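You operate a simulated robot arm through the tools that you are given. There is no shell and no other tool.

You run a simulated two-armed robot. Do the job below in one go: nothing can be reset, and whatever is moved stays where it is left.

## Task
Swap the wheel on the clamped pin board at the bench for the blue one and tighten the nut.
Fine: lay the nut and the old wheel on the bench.

The check looks at the end state, three seconds after you hand in, the way a careful person would. Anything else that was tipped, shoved, dropped, spilled or broken makes it a failure.

## Robot
Two 7-joint arms with fingered hands on one trunk that stands fixed in place. Base frame: the origin is at the foot of the trunk, x ahead of it, y to its left, z up; the work surface is at about z = 920. Lengths are in mm, angles in rad, forces in N, time in s.
The left shoulder is at [70, 142, 1189], the right one opposite. With the tool pointing down near the work surface each hand reaches from about 440 to 800 mm from the base axis, measured 20 degrees to its own side. Payload 3.6 kg a hand.
The tool frame of a hand sits at the grasp point between the pads (the TCP): z along the fingers, y along the line on which they close. The tips reach 25 mm beyond it. The gripper opens to 88 mm; its body begins 29 mm behind the TCP. The gripper is a hand of 5 fingers: y runs from the thumb to the fingers, the wrist lies at [-13, -97, -162] in the tool frame, and closing takes about 1.5 s.
Orientation is that of the tool frame in the base frame, as [roll, pitch, yaw] about the fixed x, y, z axes, in that order (R = Rz(yaw) Ry(pitch) Rx(roll)). With the fingers straight down and the wrist toward the robot, the tool's x, y and z point along [0, 1, 0], [1, 0, 0] and [0, 0, -1] of the base frame.

## Interface
- The arms move only by the tool nudge_tool. It takes "left_targets", "right_targets" or both (then of equal length, played together; a hand with none holds still); each is a list of rows, each a list of 7 numbers: the gripper command, from -1 (shut) to 1 (fully open), values between in proportion, then the shift along the base's x, y, z in mm, then the turn, a rotation vector about the base's x, y, z in rad. In form: [[fingers, x, y, z, rx, ry, rz], ...]. A call has 1 to 20 rows; each row shifts and turns the commanded pose from where the row before left it. Each row takes 0.2 s and may step no farther than 50 mm and 0.15 rad from the row before; otherwise, or with a gripper value out of range, the whole call is refused. Where a pose cannot be reached the arm comes as near as it can. A force on the tool above 40 N (or 10 N above the force at the start of the call, whichever is more), or a blocked arm, ends the call early, and 0.2 s more pass. The fingers move at their own pace (about 72 mm/s each) and stop on an object; they squeeze with about 31 N. The grip force told is the motor's: it shows also when the fingers shut on nothing. Time passes only in rows, and 0.2 s behind the last, so rows that do not move let the fingers close. The reply holds the time, the measured pose of the TCP, the force on the tool along the base axes, the opening and the grip force, in the units named above and with some noise, with the torque about the TCP (base axes, N m) and any sound that the robot's microphone picked up.
- Cameras (640 x 400 px; columns grow to the right, rows downward): "scene" is now at [126.2, -18.8, 1424]; the picture's right is [-0.24, -0.97, 0.00], its down [-0.52, 0.13, -0.84] and it looks along [0.82, -0.20, -0.54] (base axes); focal length 324 px, centre (320, 200). "left" rides on the left gripper at [-59, -79, -105] in its tool frame; the picture's right is [-0.73, -0.32, 0.61], its down [0.62, -0.68, 0.38] and it looks along [0.29, 0.66, 0.70] (tool axes); focal length 234 px, centre (320, 200). "right" rides on the right gripper at [59, -79, -105] in its tool frame; the picture's right is [-0.73, 0.32, -0.61], its down [-0.62, -0.68, 0.38] and it looks along [-0.29, 0.66, 0.70] (tool axes); focal length 234 px, centre (320, 200). There is no depth. A picture from a camera that has moved, and an enlarged one, comes with that camera's place and axes in the base frame and with its lens. The place of the scene camera against the robot may be out by one fixed shift of up to 18 mm in any direction.
- camera(camera): a new picture of that camera. The clock stands still meanwhile.
- move_column(by): slides the trunk up (or, below 0, down) by that many mm; the arms and the scene camera ride with it, the base frame stays. It gives what a move gives, with no picture.
- hand_shape(shape, hand): the hand has 5 fingers and takes this shape, open, in about a second: jaw (thumb against the fingers, like two jaws); tri (thumb and two fingers); tip (a fingertip pinch); poke (one finger out to press); point (the index stretched); flat (the hand flat); cup (the hand cupped); fist (a fist). The gripper value then closes the fingers along that shape, each until it touches; the sizes above hold for jaw. It gives what a move gives, with no picture.
- aim_head(pan, tilt): turns the head with the scene camera to pan (to the left, within 1.501 rad either way) and tilt (down, from -0.506 to 1.204), counted from straight ahead of the robot. It gives what a move gives.
- zoom(camera, box): a new picture of the part [left, top, right, bottom] of that camera's present view, enlarged. The clock stands still meanwhile.
- close_job(): hands the job in; it is judged then, once.

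Places have to be worked out from the pictures, the camera data and where the tool is seen. Open the grippers and draw the arms clear of the work before you hand the job in, unless the task says otherwise.

The tools are called after "Emit:" as a command line: name --argument value ..., lists and objects as JSON in quotes. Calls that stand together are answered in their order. nudge_tool: Moves the arms, as the interface text tells. Its arguments: {"type":"object","properties":{"left_targets":{"type":"array"},"right_targets":{"type":"array"}},"required":[]} The other tools are called the same way: move_column (by) moves the trunk up or down; hand_shape (shape, hand) gives the hand a shape; aim_head (pan, tilt) turns the head that bears the scene camera; camera (camera) takes a picture; zoom (camera, box) takes an enlarged picture of a part of a camera's view; close_job () hands the job in.

At the start:

```text
time: 0.0
left_tool_pos: [571.3, 110.3, 1222.6]
left_ee_rot: [-3.141, -0.001, 1.573]
left_contact_force: [-0.4, 0.4, 0.1]
left_wrist_torque: [0.0, 0.01, -0.01]
left_width: 87.8
left_grip_force: 0.0
left_shape: jaw
right_tool_pos: [378.5, -283.2, 1270.1]
right_ee_rot: [3.14, 0.0, 1.571]
right_contact_force: [-0.6, 0.8, -1.2]
right_wrist_torque: [0.01, 0.01, 0.0]
right_width: 87.7
right_grip_force: 0.1
right_shape: jaw
trunk travel left (down, up): [-725.0, 215.0]
head pan, tilt (commanded): [-0.244, 0.564]
```

scene: 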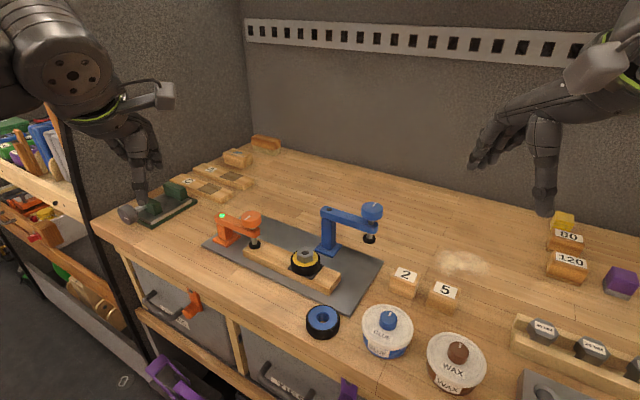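
right: 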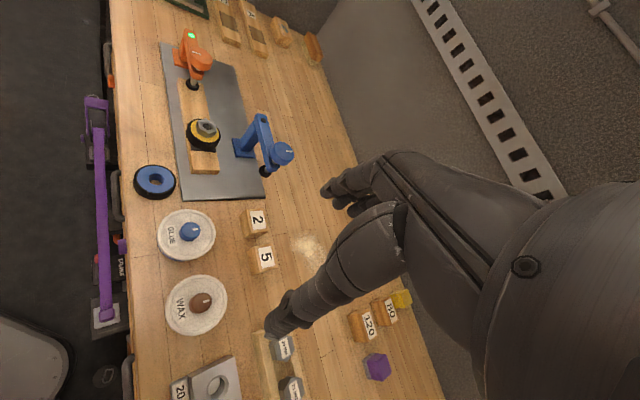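
left: 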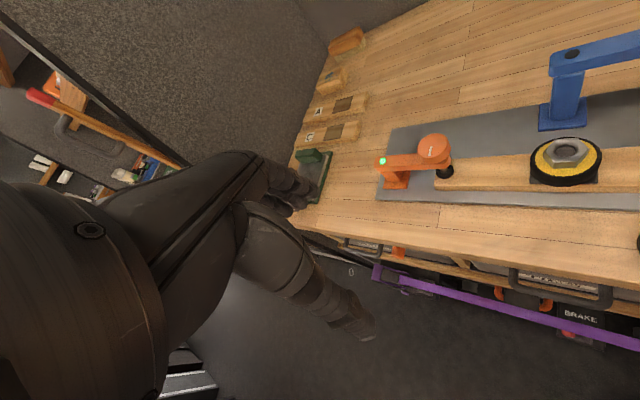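

I see a pin board clamped by an orange clamp, with a yellow wheel under a hex nut, and a blue wheel lying near the bench edge. I'll enlarge the views to work out positions.

Emit:
zoom --camera "scene" --box '[190, 180, 430, 350]'

Emit:
zoom --camera "right" --box '[120, 20, 320, 220]'

Emit:
zoom --camera "left" --box '[360, 20, 640, 240]'

```text
2.35 times, centred on (310, 265) of scene
camera zoom: at [126.2, -18.8, 1424.0], right [-0.24, -0.97, 0.0], down [-0.52, 0.13, -0.84], along [0.82, -0.2, -0.54], focal length 763 px, centre (344, 47)
```

zoom: 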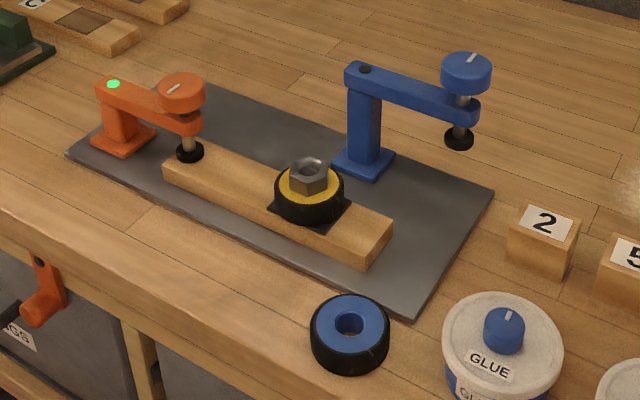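

```text
2.00 times, centred on (220, 120) of right
camera zoom: at [300.4, -223.9, 1375.2], right [0.32, -0.73, 0.61], down [-0.68, -0.62, -0.38], along [0.66, -0.29, -0.7], focal length 468 px, centre (520, 360)
```

zoom: 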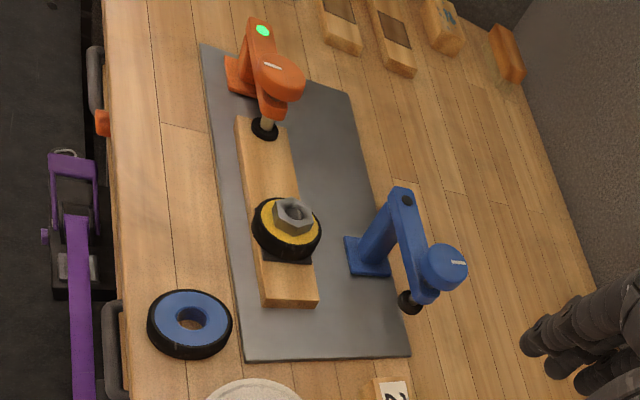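

```text
1.82 times, centred on (500, 130) of left
camera zoom: at [492.8, 51.7, 1328.9], right [-0.32, -0.73, -0.61], down [-0.68, 0.62, -0.38], along [0.66, 0.29, -0.7], focal length 426 px, centre (-7, 327)
```

zoom: 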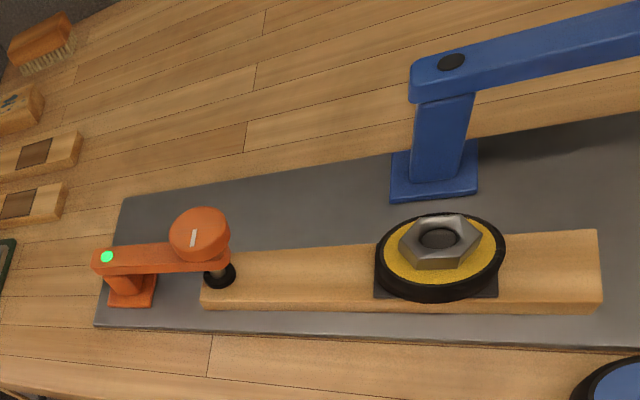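

The triangulation puts the nut near (616, -110, 990) and the blue wheel near (490, -117). I'll zoom in tighter on the nut, the blue wheel and the clamps.

Emit:
zoom --camera "scene" --box '[280, 235, 344, 275]'

Emit:
zoom --camera "left" --box '[520, 125, 616, 185]'

Emit:
zoom --camera "right" --box '[168, 105, 248, 155]'

Emit:
zoom --camera "right" --box '[114, 150, 210, 210]'

Emit:
zoom --camera "scene" --box '[280, 290, 376, 350]'

```text
10.00 times, centred on (312, 255) of scene
camera zoom: at [126.2, -18.8, 1424.0], right [-0.24, -0.97, 0.0], down [-0.52, 0.13, -0.84], along [0.82, -0.2, -0.54], focal length 3245 px, centre (400, -350)
```

zoom: 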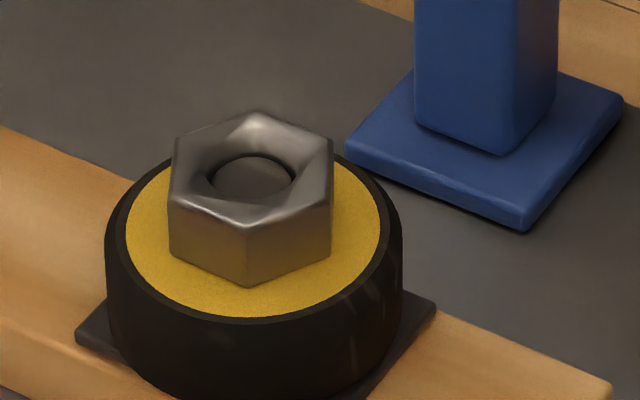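

```text
6.67 times, centred on (568, 155) of left
camera zoom: at [492.8, 51.7, 1328.9], right [-0.32, -0.73, -0.61], down [-0.68, 0.62, -0.38], along [0.66, 0.29, -0.7], focal length 1561 px, centre (-1333, 500)
```

zoom: 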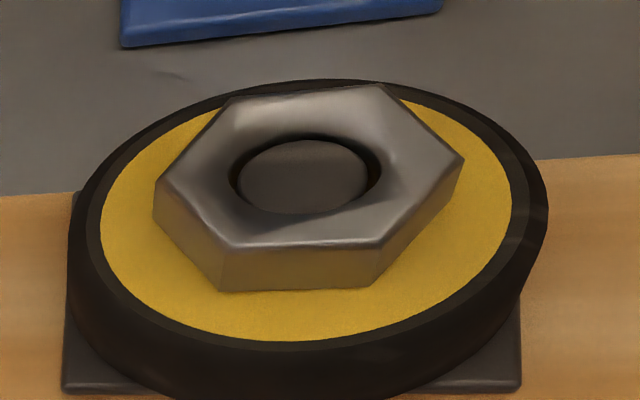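

```text
8.00 times, centred on (208, 130) of right
camera zoom: at [300.4, -223.9, 1375.2], right [0.32, -0.73, 0.61], down [-0.68, -0.62, -0.38], along [0.66, -0.29, -0.7], focal length 1873 px, centre (1216, 760)
```

zoom: 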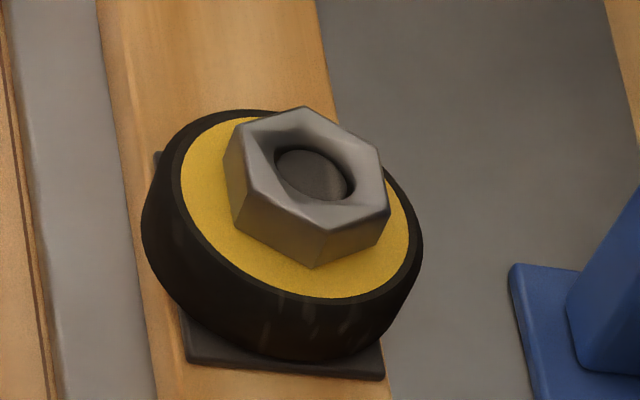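

```text
6.67 times, centred on (162, 180) of right
camera zoom: at [300.4, -223.9, 1375.2], right [0.32, -0.73, 0.61], down [-0.68, -0.62, -0.38], along [0.66, -0.29, -0.7], focal length 1561 px, centre (1373, 333)
```

zoom: 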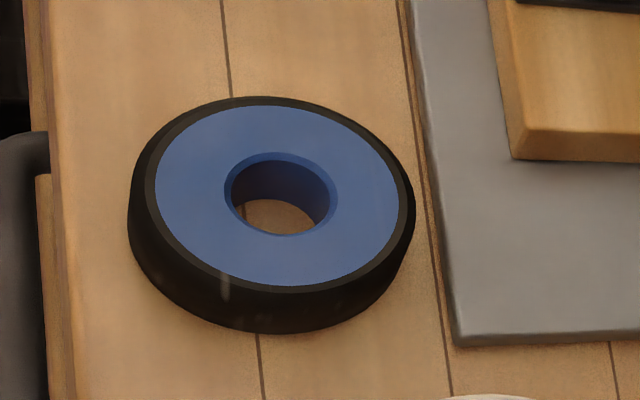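

```text
6.67 times, centred on (328, 320) of scene
camera zoom: at [126.2, -18.8, 1424.0], right [-0.24, -0.97, 0.0], down [-0.52, 0.13, -0.84], along [0.82, -0.2, -0.54], focal length 2163 px, centre (267, -600)
```

zoom: 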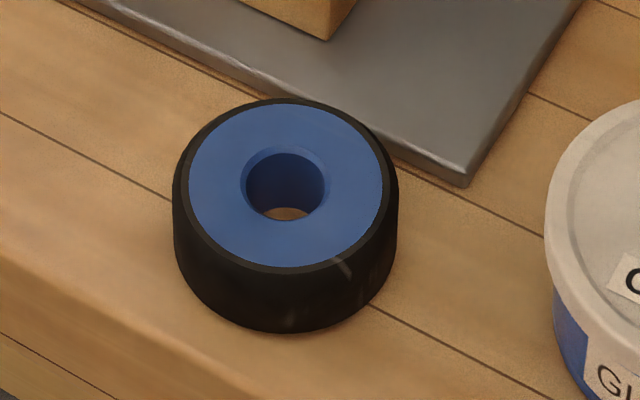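

Nut top centre comes out near (617, -111, 993), about 30 mm across flats, with flats facing about 17° mod 60. The wheel is about 60 mm in diameter. Next I look closely at the hands and clamps to judge clearances.

Emit:
zoom --camera "scene" --box '[440, 20, 640, 220]'

Emit:
zoom --camera "scene" --box '[80, 60, 220, 230]'

Emit:
zoom --camera "scene" --box '[195, 190, 291, 250]'

Emit:
zoom --camera "scene" --box '[300, 190, 396, 260]'

```text
2.00 times, centred on (540, 120) of scene
camera zoom: at [126.2, -18.8, 1424.0], right [-0.24, -0.97, 0.0], down [-0.52, 0.13, -0.84], along [0.82, -0.2, -0.54], focal length 649 px, centre (-120, 360)
```

zoom: 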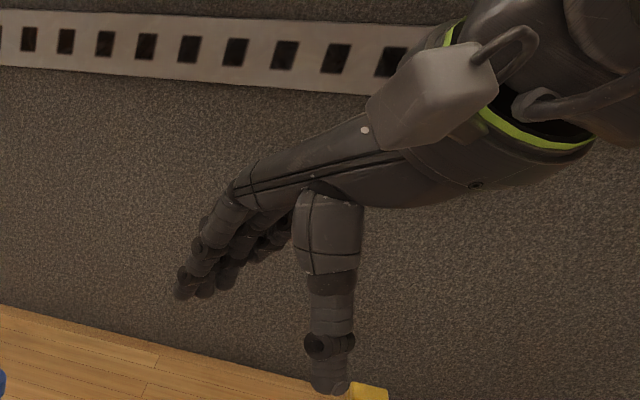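

```text
2.35 times, centred on (150, 145) of scene
camera zoom: at [126.2, -18.8, 1424.0], right [-0.24, -0.97, 0.0], down [-0.52, 0.13, -0.84], along [0.82, -0.2, -0.54], focal length 763 px, centre (720, 329)
```

zoom: 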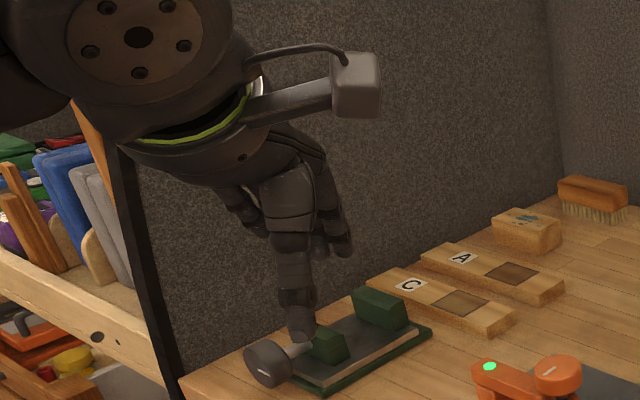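

```text
6.67 times, centred on (243, 220) of scene
camera zoom: at [126.2, -18.8, 1424.0], right [-0.24, -0.97, 0.0], down [-0.52, 0.13, -0.84], along [0.82, -0.2, -0.54], focal length 2163 px, centre (833, 67)
```

zoom: 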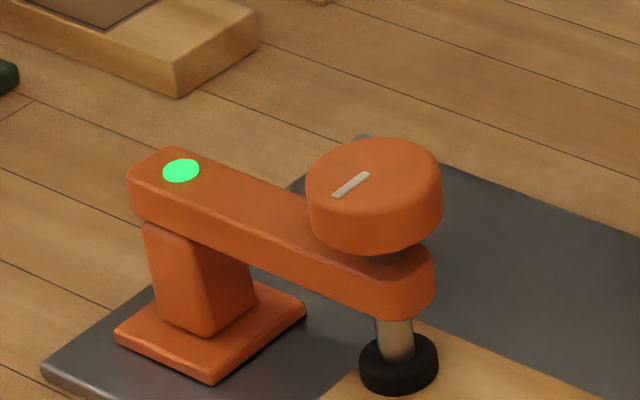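

```text
5.71 times, centred on (348, 225) of scene
camera zoom: at [126.2, -18.8, 1424.0], right [-0.24, -0.97, 0.0], down [-0.52, 0.13, -0.84], along [0.82, -0.2, -0.54], focal length 1854 px, centre (160, 57)
```

zoom: 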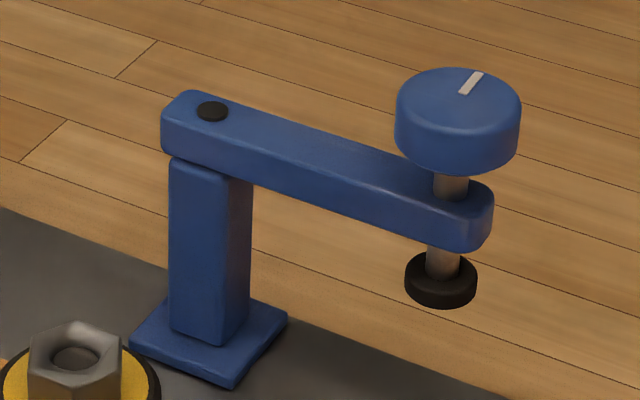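

The orange clamp is lit green and holds the board; the blue clamp is swung off and unlit. I'll test how the right hand closes in the air in the "tri" shape before going near the nut.

Emit:
hand_shape --shape "tri" --hand "right"

Emit:
zoom --camera "scene" --box '[440, 20, 640, 220]'

Emit:
nudge_tool --right_targets '[[-0.3, 0, 0, 0, 0, 0, 0], [-0.3, 0, 0, 0, 0, 0, 0], [-0.3, 0, 0, 0, 0, 0, 0], [-0.3, 0, 0, 0, 0, 0, 0], [-0.3, 0, 0, 0, 0, 0, 0], [-0.3, 0, 0, 0, 0, 0, 0], [-0.3, 0, 0, 0, 0, 0, 0], [-0.3, 0, 0, 0, 0, 0, 0]]'

Emit:
zoom --camera "scene" --box '[440, 20, 640, 220]'

Emit:
camera --camera "right"

```text
time: 0.9
left_tool_pos: [571.5, 110.1, 1222.3]
left_ee_rot: [-3.141, 0.001, 1.571]
left_contact_force: [0.9, 0.7, 0.2]
left_wrist_torque: [-0.01, 0.01, 0.0]
left_width: 87.6
left_grip_force: 0.1
left_shape: jaw
right_tool_pos: [378.7, -283.5, 1270.6]
right_ee_rot: [3.14, 0.001, 1.571]
right_contact_force: [0.7, -0.5, -0.5]
right_wrist_torque: [0.0, 0.02, 0.01]
right_width: 87.9
right_grip_force: 0.1
right_shape: tri
trunk travel left (down, up): [-725.0, 215.0]
head pan, tilt (commanded): [-0.244, 0.564]
```

```text
2.00 times, centred on (540, 120) of scene
camera zoom: at [126.2, -18.8, 1424.0], right [-0.24, -0.97, 0.0], down [-0.52, 0.13, -0.84], along [0.82, -0.2, -0.54], focal length 649 px, centre (-120, 360)
```

zoom: 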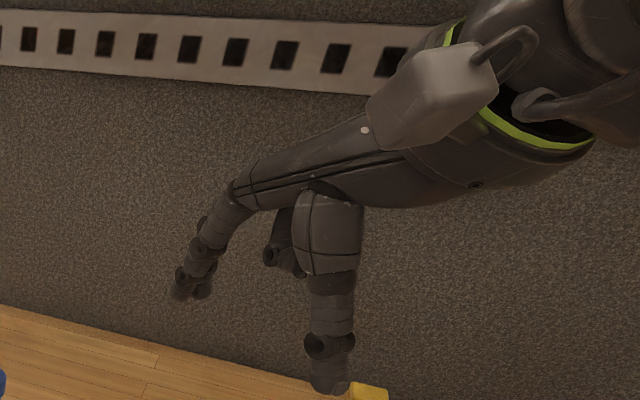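

```text
time: 2.7
left_tool_pos: [572.0, 110.9, 1223.1]
left_ee_rot: [3.141, 0.001, 1.573]
left_contact_force: [0.2, 0.3, 0.0]
left_wrist_torque: [0.0, -0.01, 0.01]
left_width: 87.5
left_grip_force: 0.0
left_shape: jaw
right_tool_pos: [377.9, -282.4, 1270.6]
right_ee_rot: [-3.141, -0.001, 1.572]
right_contact_force: [-0.5, 0.6, -1.8]
right_wrist_torque: [0.01, -0.02, -0.02]
right_width: 31.3
right_grip_force: 0.1
right_shape: tri
trunk travel left (down, up): [-725.0, 215.0]
head pan, tilt (commanded): [-0.244, 0.564]
```

```text
2.00 times, centred on (540, 120) of scene
camera zoom: at [126.2, -18.8, 1424.0], right [-0.24, -0.97, 0.0], down [-0.52, 0.13, -0.84], along [0.82, -0.2, -0.54], focal length 649 px, centre (-120, 360)
```

zoom: 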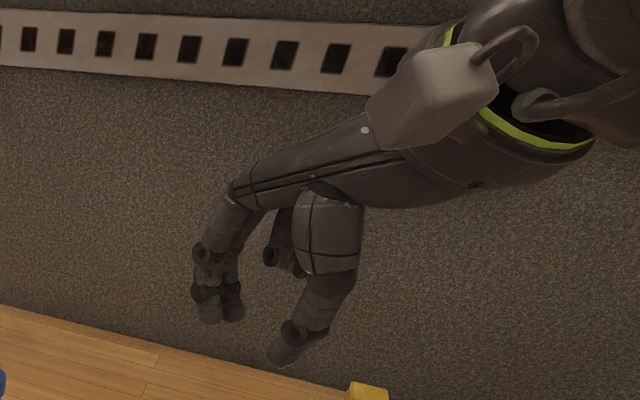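

```text
taken
camera right: at [300.4, -223.9, 1375.2], right [0.32, -0.73, 0.61], down [-0.68, -0.62, -0.38], along [0.66, -0.29, -0.7], focal length 234 px, centre (320, 200)
```

right: 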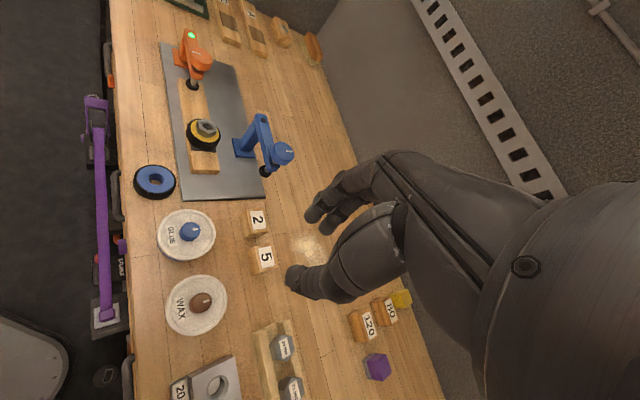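

In "tri" the thumb meets the index and middle fingers symmetrically, with ring and little tucked away, which suits the nut. I'll shift the left hand aside, bring the right hand high over the nut and test how far it can yaw there.

Emit:
nudge_tool --left_targets '[[1, -10, 20, 0, 0, 0, 0], [1, -10, 20, 0, 0, 0, 0], [1, -10, 20, 0, 0, 0, 0], [1, -10, 20, 0, 0, 0, 0], [1, -10, 20, 0, 0, 0, 0], [1, -10, 20, 0, 0, 0, 0], [1, 0, 0, 0, 0, 0, 0], [1, 0, 0, 0, 0, 0, 0]]' --right_targets '[[0.3, 30, 21.5, -10, 0, 0, 0], [0.3, 30, 21.5, -10, 0, 0, 0], [0.3, 30, 21.5, -15, 0, 0, 0], [0.3, 30, 21.5, -15, 0, 0, 0], [0.3, 30, 21.5, -15, 0, 0, 0], [0.3, 30, 21.5, -15, 0, 0, 0], [0.3, 30, 21.5, -15, 0, 0, 0], [0.3, 28.5, 21.5, -15, 0, 0, 0]]'

Emit:
camera --camera "scene"

Emit:
camera --camera "right"

```text
time: 4.5
left_tool_pos: [512.7, 229.6, 1220.9]
left_ee_rot: [-3.139, 0.001, 1.57]
left_contact_force: [-0.8, -0.3, -0.6]
left_wrist_torque: [0.01, 0.01, 0.0]
left_width: 87.7
left_grip_force: 0.1
left_shape: jaw
right_tool_pos: [609.7, -121.6, 1158.3]
right_ee_rot: [3.141, -0.001, 1.57]
right_contact_force: [0.4, 0.3, -0.5]
right_wrist_torque: [-0.03, 0.01, 0.0]
right_width: 57.1
right_grip_force: 0.1
right_shape: tri
right hand out of reach, approached as far as the arm can: row 8
trunk travel left (down, up): [-725.0, 215.0]
head pan, tilt (commanded): [-0.244, 0.564]
```

```text
taken
camera scene: at [128.4, -19.1, 1423.8], right [-0.24, -0.97, 0.0], down [-0.52, 0.13, -0.84], along [0.82, -0.2, -0.54], focal length 324 px, centre (320, 200)
```

scene: 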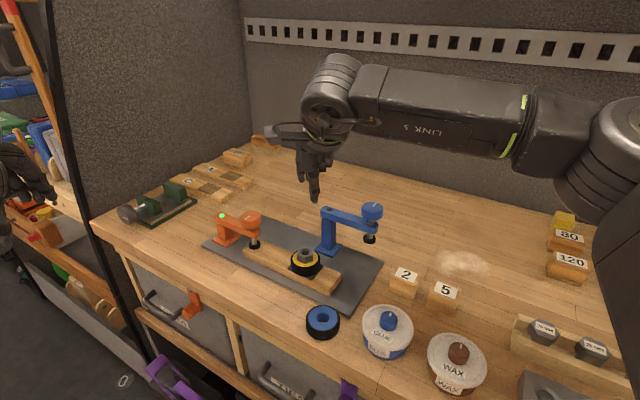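

```text
taken
camera right: at [531.9, -61.6, 1264.1], right [0.32, -0.73, 0.61], down [-0.68, -0.62, -0.38], along [0.66, -0.29, -0.7], focal length 234 px, centre (320, 200)
```

right: 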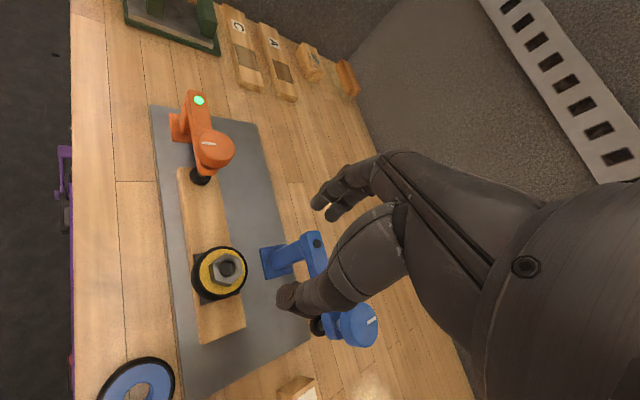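

The arm stopped a bit short at (610, -122, 1158), apparently a joint limit at this height. I'll lower 40 mm and try a positive yaw to see what is reachable.

Emit:
nudge_tool --right_targets '[[0.3, 0, 0, -20, 0, 0, 0], [0.3, 0, 0, -20, 0, 0, 0], [0.3, 0, 0, 0, 0, 0, 0]]'

Emit:
nudge_tool --right_targets '[[0.3, 0, 0, 0, 0, 0, 0.1], [0.3, 0, 0, 0, 0, 0, 0.1], [0.3, 0, 0, 0, 0, 0, 0.1], [0.3, 0, 0, 0, 0, 0, 0]]'

```text
time: 5.3
left_tool_pos: [509.8, 231.9, 1222.4]
left_ee_rot: [-3.141, 0.001, 1.571]
left_contact_force: [0.4, -0.6, 1.1]
left_wrist_torque: [0.01, 0.01, 0.0]
left_width: 87.8
left_grip_force: 0.0
left_shape: jaw
right_tool_pos: [606.8, -121.5, 1118.5]
right_ee_rot: [3.141, 0.0, 1.57]
right_contact_force: [-0.3, 0.3, 0.2]
right_wrist_torque: [0.0, 0.03, -0.03]
right_width: 57.1
right_grip_force: 0.1
right_shape: tri
trunk travel left (down, up): [-725.0, 215.0]
head pan, tilt (commanded): [-0.244, 0.564]
```

```text
time: 6.3
left_tool_pos: [512.0, 229.2, 1222.3]
left_ee_rot: [-3.141, -0.001, 1.572]
left_contact_force: [0.5, -0.6, 0.3]
left_wrist_torque: [0.04, 0.0, 0.04]
left_width: 87.6
left_grip_force: 0.1
left_shape: jaw
right_tool_pos: [608.2, -121.7, 1118.6]
right_ee_rot: [3.139, 0.0, 1.873]
right_contact_force: [0.1, 0.2, 0.1]
right_wrist_torque: [-0.03, 0.03, -0.01]
right_width: 57.0
right_grip_force: 0.0
right_shape: tri
trunk travel left (down, up): [-725.0, 215.0]
head pan, tilt (commanded): [-0.244, 0.564]
```

At z 1118 the pose is reachable without complaint. Now I move over the nut at (617, -111) and continue yawing positive to find the limit.

Emit:
nudge_tool --right_targets '[[0.3, 4, 5, 0, 0, 0, 0], [0.3, 4, 5, 0, 0, 0, 0], [0.3, 0, 0, 0, 0, 0, 0]]'

Emit:
nudge_tool --right_targets '[[0.3, 0, 0, 0, 0, 0, 0.15], [0.3, 0, 0, 0, 0, 0, 0.15], [0.3, 0, 0, 0, 0, 0, 0.15], [0.3, 0, 0, 0, 0, 0, 0.15], [0.3, 0, 0, 0, 0, 0, 0.15], [0.3, 0, 0, 0, 0, 0, 0.15], [0.3, 0, 0, 0, 0, 0, 0.15], [0.3, 0, 0, 0, 0, 0, 0]]'

Emit:
camera --camera "scene"

```text
time: 7.1
left_tool_pos: [511.9, 229.5, 1222.1]
left_ee_rot: [-3.141, 0.002, 1.573]
left_contact_force: [-0.3, -0.5, 0.3]
left_wrist_torque: [0.01, 0.03, -0.02]
left_width: 87.8
left_grip_force: 0.0
left_shape: jaw
right_tool_pos: [616.1, -111.6, 1119.8]
right_ee_rot: [3.139, 0.0, 1.87]
right_contact_force: [0.1, 0.0, 0.9]
right_wrist_torque: [-0.02, 0.0, 0.02]
right_width: 57.0
right_grip_force: 0.2
right_shape: tri
trunk travel left (down, up): [-725.0, 215.0]
head pan, tilt (commanded): [-0.244, 0.564]
```

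```text
time: 8.9
left_tool_pos: [510.8, 229.4, 1221.9]
left_ee_rot: [-3.141, 0.001, 1.571]
left_contact_force: [-0.5, -1.8, -0.7]
left_wrist_torque: [-0.01, 0.01, -0.01]
left_width: 87.6
left_grip_force: 0.0
left_shape: jaw
right_tool_pos: [403.1, 18.0, 1082.2]
right_ee_rot: [3.141, 0.009, 2.906]
right_contact_force: [0.1, 0.1, -0.6]
right_wrist_torque: [0.0, 0.01, -0.02]
right_width: 56.9
right_grip_force: 0.0
right_shape: tri
right hand out of reach, approached as far as the arm can: row 3, 4, 5, 6, 7
trunk travel left (down, up): [-725.0, 215.0]
head pan, tilt (commanded): [-0.244, 0.564]
```

```text
taken
camera scene: at [126.7, -19.3, 1423.9], right [-0.24, -0.97, 0.0], down [-0.52, 0.13, -0.84], along [0.82, -0.2, -0.54], focal length 324 px, centre (320, 200)
```

scene: 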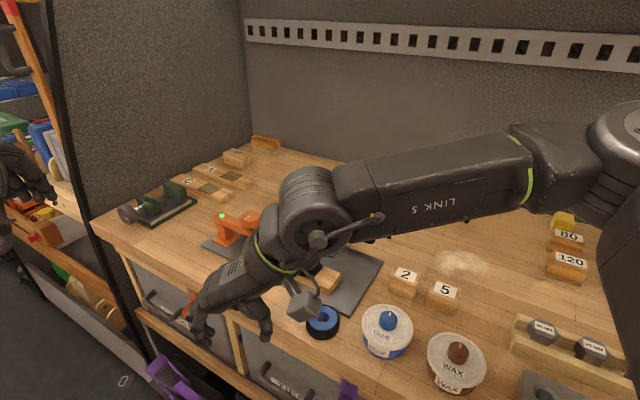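

The positive yaw limit is about +0.6 rad over the nut; past it the arm slid away to (403, 18, 1082), so I must keep each call well inside the limits. I'll raise and bring the hand back along the reverse path.

Emit:
nudge_tool --right_targets '[[0.3, 0, 0, 35, 0, 0, 0], [0.3, 0, 0, 30, 0, 0, 0], [0.3, 30, -18, 0, 0, 0, -0.15], [0.3, 30, -18, 0, 0, 0, -0.15], [0.3, 30, -18, 0, 0, 0, -0.15], [0.3, 30, -18, 0, 0, 0, -0.15], [0.3, 30, -19, 0, 0, 0, -0.15], [0.3, 30, -19, 0, 0, 0, -0.15], [0.3, 20, -19, -10, 0, 0, -0.15], [0.3, 0, 0, 0, 0, 0, -0.15], [0.3, 0, 0, 0, 0, 0, -0.1]]'

```text
time: 11.3
left_tool_pos: [511.7, 230.0, 1222.4]
left_ee_rot: [3.141, 0.0, 1.573]
left_contact_force: [0.3, -0.5, 0.3]
left_wrist_torque: [0.03, 0.01, -0.04]
left_width: 87.9
left_grip_force: 0.0
left_shape: jaw
right_tool_pos: [594.5, -106.2, 1135.5]
right_ee_rot: [3.14, -0.001, 1.619]
right_contact_force: [-0.3, 0.4, 0.5]
right_wrist_torque: [0.0, 0.01, -0.01]
right_width: 56.8
right_grip_force: 0.0
right_shape: tri
right hand out of reach, approached as far as the arm can: row 1
trunk travel left (down, up): [-725.0, 215.0]
head pan, tilt (commanded): [-0.244, 0.564]
```

Back at (594, -106, 1135), yaw near zero. Now I go over the nut and test negative yaw in small calls.

Emit:
nudge_tool --right_targets '[[0.3, 11, -2, -8, 0, 0, 0], [0.3, 11, -2, -8, 0, 0, 0], [0.3, 0, 0, 0, 0, 0, -0.15], [0.3, 0, 0, 0, 0, 0, -0.15], [0.3, 0, 0, 0, 0, 0, -0.15]]'

Emit:
nudge_tool --right_targets '[[0.3, 0, 0, 0, 0, 0, -0.15], [0.3, 0, 0, 0, 0, 0, -0.15], [0.3, 0, 0, 0, 0, 0, 0]]'

Emit:
camera --camera "scene"

```text
time: 12.5
left_tool_pos: [511.8, 229.2, 1221.9]
left_ee_rot: [3.141, 0.0, 1.573]
left_contact_force: [0.5, -0.9, 0.1]
left_wrist_torque: [-0.01, -0.01, 0.01]
left_width: 87.7
left_grip_force: 0.1
left_shape: jaw
right_tool_pos: [590.0, -148.1, 1117.8]
right_ee_rot: [3.139, -0.001, 1.171]
right_contact_force: [-0.4, 1.0, -0.8]
right_wrist_torque: [0.01, -0.02, 0.02]
right_width: 57.0
right_grip_force: 0.1
right_shape: tri
right hand out of reach, approached as far as the arm can: row 1, 2, 3, 4, 5
trunk travel left (down, up): [-725.0, 215.0]
head pan, tilt (commanded): [-0.244, 0.564]
```

```text
time: 13.3
left_tool_pos: [512.2, 229.8, 1221.0]
left_ee_rot: [-3.141, -0.001, 1.572]
left_contact_force: [0.2, -0.3, 0.2]
left_wrist_torque: [-0.01, -0.03, -0.01]
left_width: 87.5
left_grip_force: 0.1
left_shape: jaw
right_tool_pos: [569.8, -194.2, 1108.5]
right_ee_rot: [-3.141, -0.004, 0.875]
right_contact_force: [-0.3, 0.2, -0.2]
right_wrist_torque: [0.02, -0.02, 0.03]
right_width: 56.7
right_grip_force: 0.0
right_shape: tri
right hand out of reach, approached as far as the arm can: row 1, 2
trunk travel left (down, up): [-725.0, 215.0]
head pan, tilt (commanded): [-0.244, 0.564]
```

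```text
taken
camera scene: at [126.7, -18.5, 1424.0], right [-0.24, -0.97, 0.0], down [-0.52, 0.13, -0.84], along [0.82, -0.2, -0.54], focal length 324 px, centre (320, 200)
```

scene: 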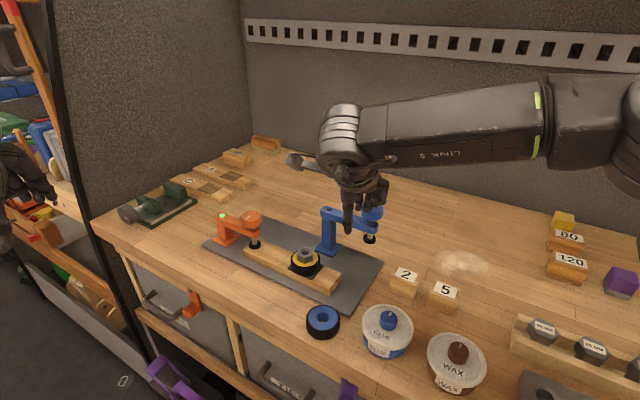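

The hand has drifted near the blue clamp's knob, and the arm seems cramped because it works too high relative to the shoulder. I'll raise the trunk 150 mm, which lifts the hand clear and gives more room below the shoulder.

Emit:
move_column --by 150

Emit:
camera --camera "scene"

```text
time: 15.1
left_tool_pos: [511.4, 230.7, 1371.9]
left_ee_rot: [3.142, 0.0, 1.571]
left_contact_force: [-0.8, 1.1, -0.2]
left_wrist_torque: [0.0, 0.0, -0.02]
left_width: 87.7
left_grip_force: 0.2
left_shape: jaw
right_tool_pos: [569.7, -194.1, 1259.1]
right_ee_rot: [3.14, -0.003, 0.873]
right_contact_force: [0.1, 0.2, 0.4]
right_wrist_torque: [0.03, -0.01, -0.01]
right_width: 56.8
right_grip_force: 0.0
right_shape: tri
trunk travel left (down, up): [-875.0, 65.0]
head pan, tilt (commanded): [-0.244, 0.564]
```

```text
taken
camera scene: at [126.3, -18.7, 1574.0], right [-0.24, -0.97, 0.0], down [-0.52, 0.13, -0.84], along [0.82, -0.2, -0.54], focal length 324 px, centre (320, 200)
```

scene: 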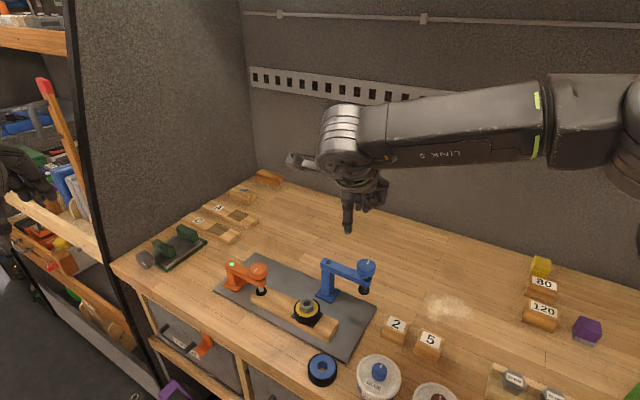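

Now I descend while turning back to neutral yaw and moving over the nut, staying above the clamp's 1080 mm top.

Emit:
nudge_tool --right_targets '[[0.3, 0, 15, -15, 0, 0, 0.15], [0.3, 0, 15, -15, 0, 0, 0.15], [0.3, 5, 15, -15, 0, 0, 0.15], [0.3, 10, 15, -15, 0, 0, 0.15], [0.3, 10, 12, -20, 0, 0, 0.1], [0.3, 10, 11, -20, 0, 0, 0], [0.3, 12, 0, -20, 0, 0, 0], [0.3, 0, 0, 0, 0, 0, 0]]'

```text
time: 16.9
left_tool_pos: [511.8, 229.2, 1372.4]
left_ee_rot: [-3.141, -0.001, 1.572]
left_contact_force: [0.0, 0.2, -0.2]
left_wrist_torque: [0.01, 0.0, -0.01]
left_width: 87.5
left_grip_force: 0.1
left_shape: jaw
right_tool_pos: [595.1, -140.6, 1153.7]
right_ee_rot: [-3.142, -0.004, 1.571]
right_contact_force: [0.0, 0.8, -0.6]
right_wrist_torque: [-0.01, 0.04, 0.02]
right_width: 56.6
right_grip_force: 0.1
right_shape: tri
right hand out of reach, approached as far as the arm can: row 5, 6, 7
trunk travel left (down, up): [-875.0, 65.0]
head pan, tilt (commanded): [-0.244, 0.564]
```

Still short at yaw 0, though yaw +0.3 worked earlier. I'll turn to +0.3 and approach the nut axis again, staying high.

Emit:
nudge_tool --right_targets '[[0.3, 0, 0, 0, 0, 0, 0.15], [0.3, 0, 0, 0, 0, 0, 0.15], [0.3, 6, 8, -5, 0, 0, 0], [0.3, 6, 8, -5, 0, 0, 0], [0.3, 5, 7, -5, 0, 0, 0], [0.3, 5, 7, -5, 0, 0, 0], [0.3, 0, 0, 0, 0, 0, 0]]'

Emit:
nudge_tool --right_targets '[[0.3, 0, 0, -10, 0, 0, 0], [0.3, 0, 0, -10, 0, 0, -0.1], [0.3, 0, 0, 0, 0, 0, -0.1], [0.3, 0, 0, 0, 0, 0, -0.1], [0.3, 0, 0, 0, 0, 0, 0]]'

```text
time: 18.4
left_tool_pos: [512.1, 230.1, 1372.0]
left_ee_rot: [-3.139, -0.001, 1.572]
left_contact_force: [-0.5, 0.5, 0.1]
left_wrist_torque: [-0.02, -0.02, 0.0]
left_width: 87.7
left_grip_force: 0.1
left_shape: jaw
right_tool_pos: [601.9, -128.3, 1147.3]
right_ee_rot: [3.142, -0.006, 1.874]
right_contact_force: [0.5, 0.1, -0.2]
right_wrist_torque: [0.02, 0.01, -0.01]
right_width: 56.7
right_grip_force: 0.1
right_shape: tri
right hand out of reach, approached as far as the arm can: row 4, 5, 6
trunk travel left (down, up): [-875.0, 65.0]
head pan, tilt (commanded): [-0.244, 0.564]
```

```text
time: 19.6
left_tool_pos: [510.8, 229.5, 1373.2]
left_ee_rot: [3.141, 0.0, 1.572]
left_contact_force: [0.3, 0.1, -0.4]
left_wrist_torque: [0.04, 0.0, 0.04]
left_width: 87.8
left_grip_force: 0.1
left_shape: jaw
right_tool_pos: [587.8, -143.9, 1138.2]
right_ee_rot: [3.141, -0.005, 1.574]
right_contact_force: [-0.4, 0.0, 0.1]
right_wrist_torque: [0.0, 0.02, -0.01]
right_width: 56.8
right_grip_force: 0.1
right_shape: tri
right hand out of reach, approached as far as the arm can: row 1, 2, 3, 4
trunk travel left (down, up): [-875.0, 65.0]
head pan, tilt (commanded): [-0.244, 0.564]
```

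The reach is worse from this contorted arm posture. I'll back out to the own side, take a look at the arm posture, and re-approach from there.

Emit:
nudge_tool --right_targets '[[0.3, -10, -5, 20, 0, 0, 0], [0.3, -20, -10, 20, 0, 0, 0], [0.3, -25, -15, 30, 0, 0, 0], [0.3, -25, -20, 30, 0, 0, 0], [0.3, -25, -20, 30, 0, 0, 0], [0.3, -25, -20, 30, 0, 0, 0], [0.3, -25, -20, 30, 0, 0, 0], [0.3, -25, -20, 30, 0, 0, 0], [0.3, -15, -10, 30, 0, 0, 0], [0.3, -15, 0, 30, 0, 0, 0]]'

Emit:
camera --camera "scene"

```text
time: 21.9
left_tool_pos: [510.6, 231.7, 1373.2]
left_ee_rot: [3.142, 0.002, 1.571]
left_contact_force: [0.2, 0.6, 0.3]
left_wrist_torque: [0.03, 0.03, 0.0]
left_width: 87.7
left_grip_force: 0.1
left_shape: jaw
right_tool_pos: [377.3, -284.2, 1417.6]
right_ee_rot: [3.141, -0.003, 1.575]
right_contact_force: [0.7, 0.6, 0.3]
right_wrist_torque: [0.01, 0.01, -0.03]
right_width: 56.7
right_grip_force: 0.0
right_shape: tri
trunk travel left (down, up): [-875.0, 65.0]
head pan, tilt (commanded): [-0.244, 0.564]
```

```text
taken
camera scene: at [125.4, -17.6, 1574.1], right [-0.24, -0.97, 0.0], down [-0.52, 0.13, -0.85], along [0.82, -0.2, -0.53], focal length 324 px, centre (320, 200)
```

scene: 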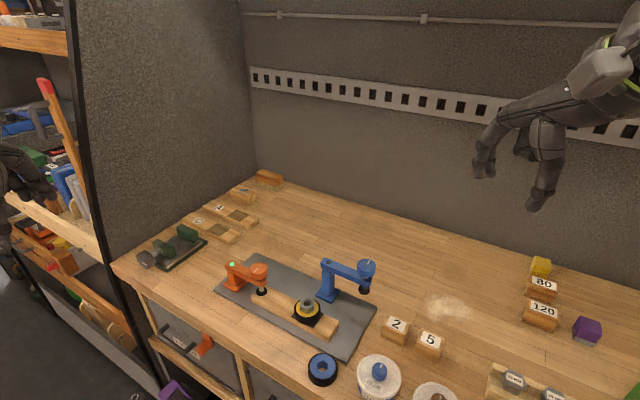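

The posture is back like the start. Now I descend on the own side first and then come in toward the nut, checking reach at each stage.

Emit:
nudge_tool --right_targets '[[0.3, 10, 3, -35, 0, 0, 0], [0.3, 10, 3, -35, 0, 0, 0], [0.3, 10, 3, -35, 0, 0, 0], [0.3, 10, 3, -35, 0, 0, 0], [0.3, 10, 3, -35, 0, 0, 0], [0.3, 10, 3, -35, 0, 0, 0], [0.3, 10, 3, -35, 0, 0, 0], [0.3, 10, 3, -30, 0, 0, 0], [0.3, 0, 0, 0, 0, 0, 0]]'

Emit:
camera --camera "scene"

```text
time: 23.9
left_tool_pos: [510.7, 229.3, 1371.8]
left_ee_rot: [-3.141, 0.0, 1.571]
left_contact_force: [0.0, -0.5, -0.7]
left_wrist_torque: [-0.04, -0.02, 0.01]
left_width: 87.6
left_grip_force: 0.2
left_shape: jaw
right_tool_pos: [458.8, -258.0, 1141.5]
right_ee_rot: [-3.141, -0.004, 1.575]
right_contact_force: [-0.1, 0.0, 0.2]
right_wrist_torque: [0.01, 0.0, -0.02]
right_width: 57.1
right_grip_force: 0.1
right_shape: tri
trunk travel left (down, up): [-875.0, 65.0]
head pan, tilt (commanded): [-0.244, 0.564]
```

```text
taken
camera scene: at [125.6, -18.6, 1574.1], right [-0.24, -0.97, 0.0], down [-0.52, 0.13, -0.85], along [0.82, -0.2, -0.53], focal length 324 px, centre (320, 200)
```

scene: 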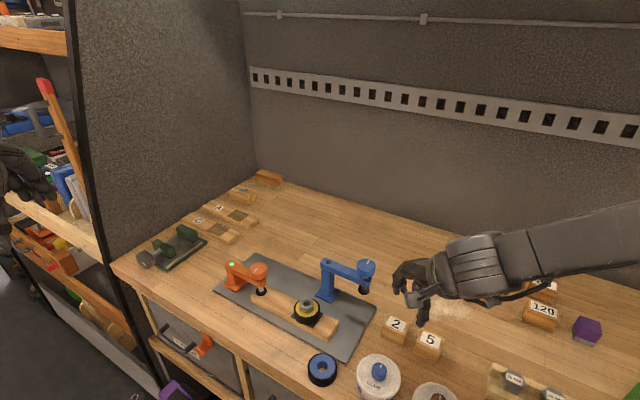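

Posture is fine here. Now I move in toward the nut axis with a slight positive yaw, keeping tips above the clamp arm.

Emit:
nudge_tool --right_targets '[[0.3, 15, 20, 0, 0, 0, 0.05], [0.3, 20, 20, 0, 0, 0, 0.05], [0.3, 20, 20, 0, 0, 0, 0.05], [0.3, 20, 20, 0, 0, 0, 0.05], [0.3, 20, 20, 0, 0, 0, 0.05], [0.3, 20, 20, 0, 0, 0, 0.05], [0.3, 0, 0, 0, 0, 0, 0]]'

Emit:
camera --camera "scene"

```text
time: 25.4
left_tool_pos: [510.7, 230.7, 1372.1]
left_ee_rot: [3.141, 0.0, 1.571]
left_contact_force: [-0.3, 0.3, -0.2]
left_wrist_torque: [0.01, 0.0, -0.01]
left_width: 87.5
left_grip_force: 0.0
left_shape: jaw
right_tool_pos: [574.1, -140.3, 1143.3]
right_ee_rot: [3.14, -0.005, 1.874]
right_contact_force: [0.4, -0.2, 0.2]
right_wrist_torque: [-0.03, 0.02, 0.0]
right_width: 57.1
right_grip_force: 0.1
right_shape: tri
trunk travel left (down, up): [-875.0, 65.0]
head pan, tilt (commanded): [-0.244, 0.564]
```

```text
taken
camera scene: at [125.8, -18.5, 1574.1], right [-0.24, -0.97, 0.0], down [-0.52, 0.13, -0.84], along [0.82, -0.2, -0.53], focal length 324 px, centre (320, 200)
```

scene: 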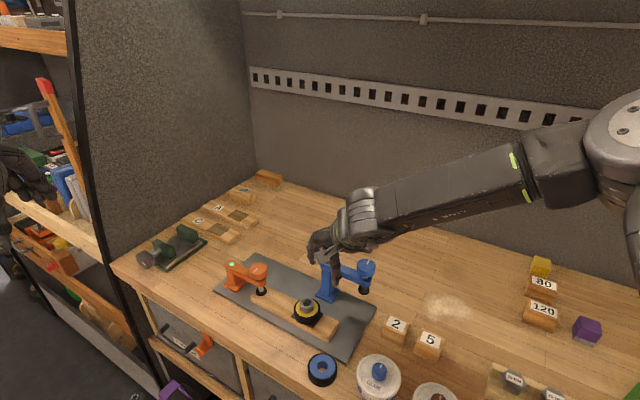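

No reach warnings so far. I continue the last stretch toward the nut axis in small steps.

Emit:
nudge_tool --right_targets '[[0.3, 11, 7, 0, 0, 0, 0], [0.3, 11, 7, 0, 0, 0, 0], [0.3, 11, 8, 0, 0, 0, 0], [0.3, 10, 8, 0, 0, 0, 0], [0.3, 0, 0, 0, 0, 0, 0]]'

```text
time: 26.6
left_tool_pos: [511.2, 230.4, 1372.6]
left_ee_rot: [3.14, 0.0, 1.573]
left_contact_force: [0.2, -1.0, 0.7]
left_wrist_torque: [-0.01, -0.01, -0.02]
left_width: 87.6
left_grip_force: 0.0
left_shape: jaw
right_tool_pos: [601.0, -126.6, 1149.5]
right_ee_rot: [-3.142, -0.004, 1.874]
right_contact_force: [0.2, 0.5, -0.2]
right_wrist_torque: [0.0, 0.02, 0.0]
right_width: 56.9
right_grip_force: 0.0
right_shape: tri
right hand out of reach, approached as far as the arm can: row 3, 4
trunk travel left (down, up): [-875.0, 65.0]
head pan, tilt (commanded): [-0.244, 0.564]
```

The same boundary shows up again near (601, -127). I'll look along the arm with the head to understand which joint is limiting.

Emit:
aim_head --pan -0.75 --tilt 0.5

Emit:
camera --camera "scene"

Emit:
camera --camera "left"

Emit:
camera --camera "right"

```text
time: 27.6
left_tool_pos: [511.9, 229.7, 1372.2]
left_ee_rot: [-3.14, 0.0, 1.573]
left_contact_force: [-0.2, 0.0, 0.3]
left_wrist_torque: [0.02, -0.01, 0.03]
left_width: 87.8
left_grip_force: 0.1
left_shape: jaw
right_tool_pos: [599.7, -126.7, 1150.0]
right_ee_rot: [3.141, -0.006, 1.875]
right_contact_force: [-0.7, -0.4, -0.7]
right_wrist_torque: [-0.01, 0.03, -0.04]
right_width: 56.8
right_grip_force: 0.1
right_shape: tri
trunk travel left (down, up): [-875.0, 65.0]
head pan, tilt (commanded): [-0.75, 0.499]
```

```text
taken
camera scene: at [106.0, -59.0, 1579.9], right [-0.68, -0.73, 0.0], down [-0.35, 0.33, -0.88], along [0.64, -0.6, -0.48], focal length 324 px, centre (320, 200)
```

scene: 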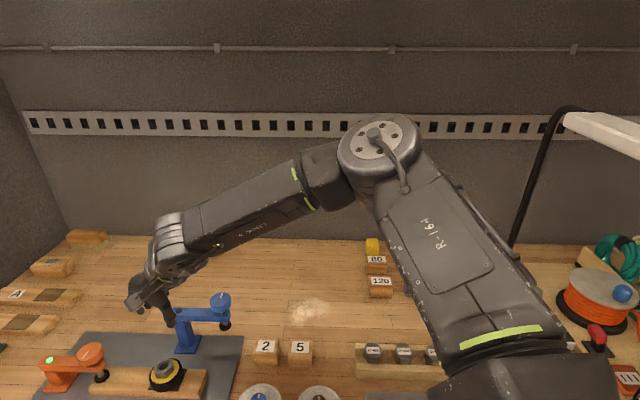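

```text
taken
camera left: at [432.4, 171.6, 1478.8], right [-0.32, -0.73, -0.61], down [-0.68, 0.62, -0.38], along [0.66, 0.29, -0.7], focal length 234 px, centre (320, 200)
```

left: 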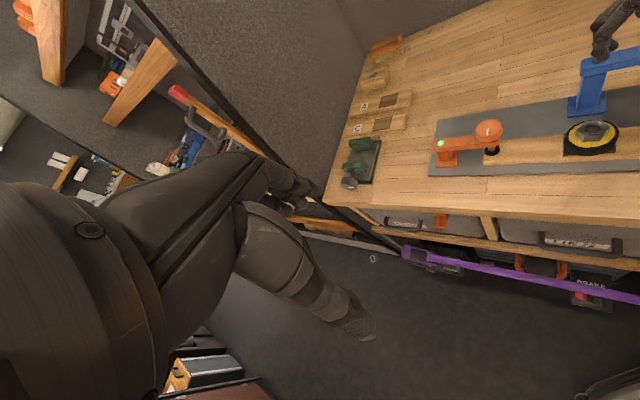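

```text
taken
camera right: at [508.0, -93.9, 1255.6], right [0.53, -0.6, 0.6], down [-0.46, -0.8, -0.39], along [0.71, -0.08, -0.7], focal length 234 px, centre (320, 200)
```

right: 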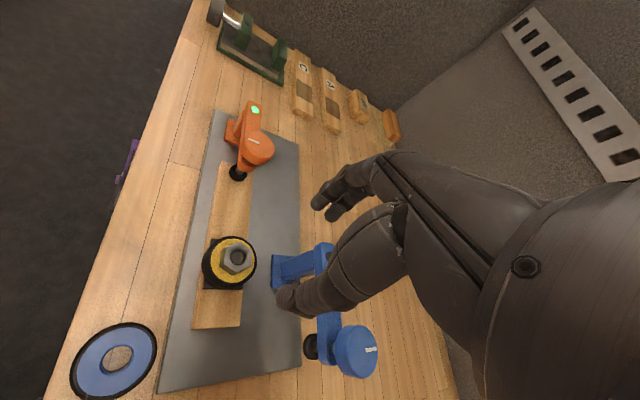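

The elbow is up and out, so the limit probably lies in the shoulder or upper-arm roll, and it eases as the hand sits higher relative to the shoulder. I'll test this in free air, going up to shoulder height over the nut and checking the yaw range there.

Emit:
nudge_tool --right_targets '[[0.3, 0, 0, 30, 0, 0, 0], [0.3, 0, 0, 40, 0, 0, 0], [0.3, 0, 0, 40, 0, 0, 0], [0.3, 4, 4, 40, 0, 0, 0], [0.3, 4, 4, 20, 0, 0, 0], [0.3, 4, 4, 20, 0, 0, 0], [0.3, 5, 4, 0, 0, 0, 0], [0.3, 0, 0, 0, 0, 0, 0]]'

Emit:
nudge_tool --right_targets '[[0.3, 0, 0, 0, 0, 0, 0.15], [0.3, 0, 0, 0, 0, 0, 0.15], [0.3, 0, 0, 0, 0, 0, 0.15], [0.3, 0, 0, 0, 0, 0, 0.15], [0.3, 0, 0, 0, 0, 0, 0.15], [0.3, 0, 0, 0, 0, 0, 0]]'

```text
time: 29.4
left_tool_pos: [510.8, 229.3, 1372.6]
left_ee_rot: [3.141, 0.0, 1.57]
left_contact_force: [0.1, 0.5, -0.1]
left_wrist_torque: [-0.02, 0.04, -0.03]
left_width: 87.8
left_grip_force: 0.0
left_shape: jaw
right_tool_pos: [614.8, -112.0, 1341.2]
right_ee_rot: [3.139, -0.005, 1.873]
right_contact_force: [-0.8, 0.2, 0.1]
right_wrist_torque: [0.01, 0.0, 0.0]
right_width: 57.1
right_grip_force: 0.0
right_shape: tri
right hand out of reach, approached as far as the arm can: row 7
trunk travel left (down, up): [-875.0, 65.0]
head pan, tilt (commanded): [-0.75, 0.499]
```

```text
time: 30.8
left_tool_pos: [512.5, 229.8, 1372.1]
left_ee_rot: [-3.141, -0.002, 1.572]
left_contact_force: [0.2, 0.5, 0.5]
left_wrist_torque: [0.02, 0.0, 0.01]
left_width: 87.7
left_grip_force: 0.1
left_shape: jaw
right_tool_pos: [490.7, -36.1, 1321.1]
right_ee_rot: [3.138, 0.001, 2.608]
right_contact_force: [-0.1, -0.3, 0.4]
right_wrist_torque: [-0.03, 0.02, 0.0]
right_width: 57.0
right_grip_force: 0.1
right_shape: tri
right hand out of reach, approached as far as the arm can: row 3, 4, 5
trunk travel left (down, up): [-875.0, 65.0]
head pan, tilt (commanded): [-0.75, 0.499]
```

The limit at yaw +0.6 is the same at shoulder height. It might be solver trouble near a wrist singularity, so I'll go back and try with a bit less extension and finer yaw steps.

Emit:
nudge_tool --right_targets '[[0.3, 20, -15, 0, 0, 0, -0.15], [0.3, 20, -15, 0, 0, 0, -0.15], [0.3, 20, -15, 10, 0, 0, -0.15], [0.3, 20, -15, 10, 0, 0, -0.15], [0.3, 15, -15, 0, 0, 0, -0.1], [0.3, 0, 0, 0, 0, 0, 0]]'

Emit:
nudge_tool --right_targets '[[0.3, 0, 0, 0, 0, 0, 0.05], [0.3, 0, 0, 0, 0, 0, 0.05], [0.3, 0, 0, 0, 0, 0, 0.05], [0.3, 0, 0, 0, 0, 0, 0.05], [0.3, 0, 0, 0, 0, 0, 0.05], [0.3, 0, 0, 0, 0, 0, 0.05], [0.3, 0, 0, 0, 0, 0, 0.05], [0.3, 0, 0, 0, 0, 0, 0.05], [0.3, 0, 0, 0, 0, 0, 0.05], [0.3, 0, 0, 0, 0, 0, 0.05], [0.3, 0, 0, 0, 0, 0, 0.05], [0.3, 0, 0, 0, 0, 0, 0.05], [0.3, 0, 0, 0, 0, 0, 0.05], [0.3, 0, 0, 0, 0, 0, 0.05]]'

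Emit:
camera --camera "scene"

```text
time: 32.2
left_tool_pos: [511.3, 231.3, 1372.7]
left_ee_rot: [3.141, 0.001, 1.572]
left_contact_force: [0.4, -0.1, 0.9]
left_wrist_torque: [0.01, -0.03, 0.01]
left_width: 87.5
left_grip_force: 0.0
left_shape: jaw
right_tool_pos: [584.5, -108.9, 1342.0]
right_ee_rot: [-3.14, -0.003, 1.921]
right_contact_force: [-0.1, -1.2, 0.2]
right_wrist_torque: [0.02, -0.04, 0.01]
right_width: 57.1
right_grip_force: 0.0
right_shape: tri
trunk travel left (down, up): [-875.0, 65.0]
head pan, tilt (commanded): [-0.75, 0.499]
```

```text
time: 35.2
left_tool_pos: [511.4, 229.4, 1372.9]
left_ee_rot: [3.141, 0.001, 1.572]
left_contact_force: [-0.2, 0.2, -0.1]
left_wrist_torque: [0.01, 0.02, -0.01]
left_width: 87.8
left_grip_force: 0.0
left_shape: jaw
right_tool_pos: [479.8, -41.7, 1328.5]
right_ee_rot: [-3.141, -0.003, 2.619]
right_contact_force: [0.6, 0.7, 0.1]
right_wrist_torque: [0.02, 0.0, -0.03]
right_width: 57.1
right_grip_force: 0.1
right_shape: tri
right hand out of reach, approached as far as the arm can: row 8, 9, 10, 11, 12, 13, 14
trunk travel left (down, up): [-875.0, 65.0]
head pan, tilt (commanded): [-0.75, 0.499]
```

```text
taken
camera scene: at [105.9, -58.9, 1579.9], right [-0.68, -0.73, 0.0], down [-0.35, 0.33, -0.88], along [0.64, -0.6, -0.48], focal length 324 px, centre (320, 200)
```

scene: 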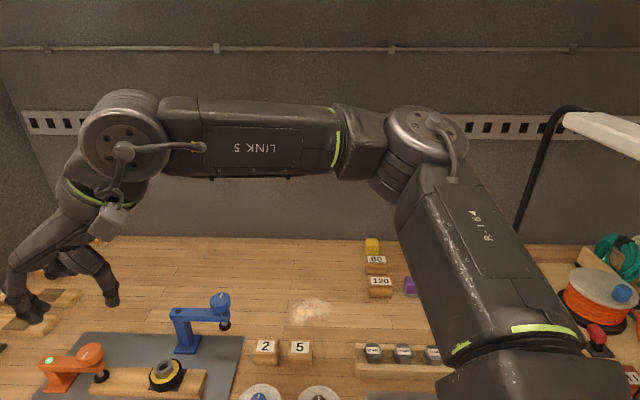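

The yaw limit looks like the last wrist joint hitting its stop; a wrist "flip" through the straight-wrist pose might give a better posture. I'll try that high in free air: swing the hand up about its wrist point, with the left hand drawn further aside.

Emit:
nudge_tool --left_targets '[[1, 0, 12, 0, 0, 0, 0], [1, 0, 12, 0, 0, 0, 0], [1, 0, 12, 0, 0, 0, 0], [1, 0, 12, 0, 0, 0, 0], [1, 0, 12, 0, 0, 0, 0], [1, 0, 12, 0, 0, 0, 0], [1, 0, 0, 0, 0, 0, 0], [1, 0, 0, 0, 0, 0, 0], [1, 0, 0, 0, 0, 0, 0]]' --right_targets '[[0.3, 11.6, 20, 16.3, 0.13, -0.075, 0], [0.3, 10.2, 17.7, 19.6, 0.13, -0.075, 0], [0.3, 8.7, 15, 22.4, 0.13, -0.075, 0], [0.3, 6.9, 11.9, 24.8, 0.13, -0.075, 0], [0.3, 5, 8.6, 26.5, 0.13, -0.075, 0], [0.3, 2.9, 5, 27.7, 0.13, -0.075, 0], [0.3, 0.8, 1.4, 28.2, 0.13, -0.075, 0], [0.3, -1.4, -2.3, 28.2, 0.13, -0.075, 0], [0.3, 0, 0, 0, 0, 0, 0]]'

Emit:
camera --camera "scene"

```text
time: 37.2
left_tool_pos: [511.0, 303.4, 1373.6]
left_ee_rot: [-3.141, 0.0, 1.571]
left_contact_force: [0.3, -0.4, 0.5]
left_wrist_torque: [0.01, 0.03, 0.02]
left_width: 87.9
left_grip_force: 0.1
left_shape: jaw
right_tool_pos: [525.1, 36.9, 1521.0]
right_ee_rot: [1.94, 0.003, 2.62]
right_contact_force: [0.3, 0.7, -0.7]
right_wrist_torque: [-0.01, -0.03, -0.01]
right_width: 56.7
right_grip_force: 0.0
right_shape: tri
trunk travel left (down, up): [-875.0, 65.0]
head pan, tilt (commanded): [-0.75, 0.499]
```

```text
taken
camera scene: at [105.8, -58.7, 1579.9], right [-0.68, -0.73, 0.0], down [-0.35, 0.33, -0.88], along [0.64, -0.6, -0.48], focal length 324 px, centre (320, 200)
```

scene: 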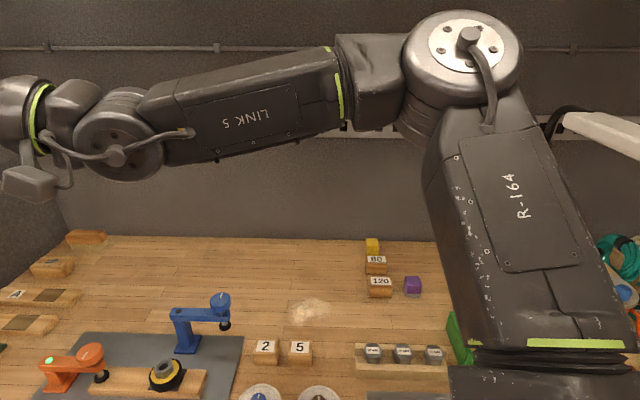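

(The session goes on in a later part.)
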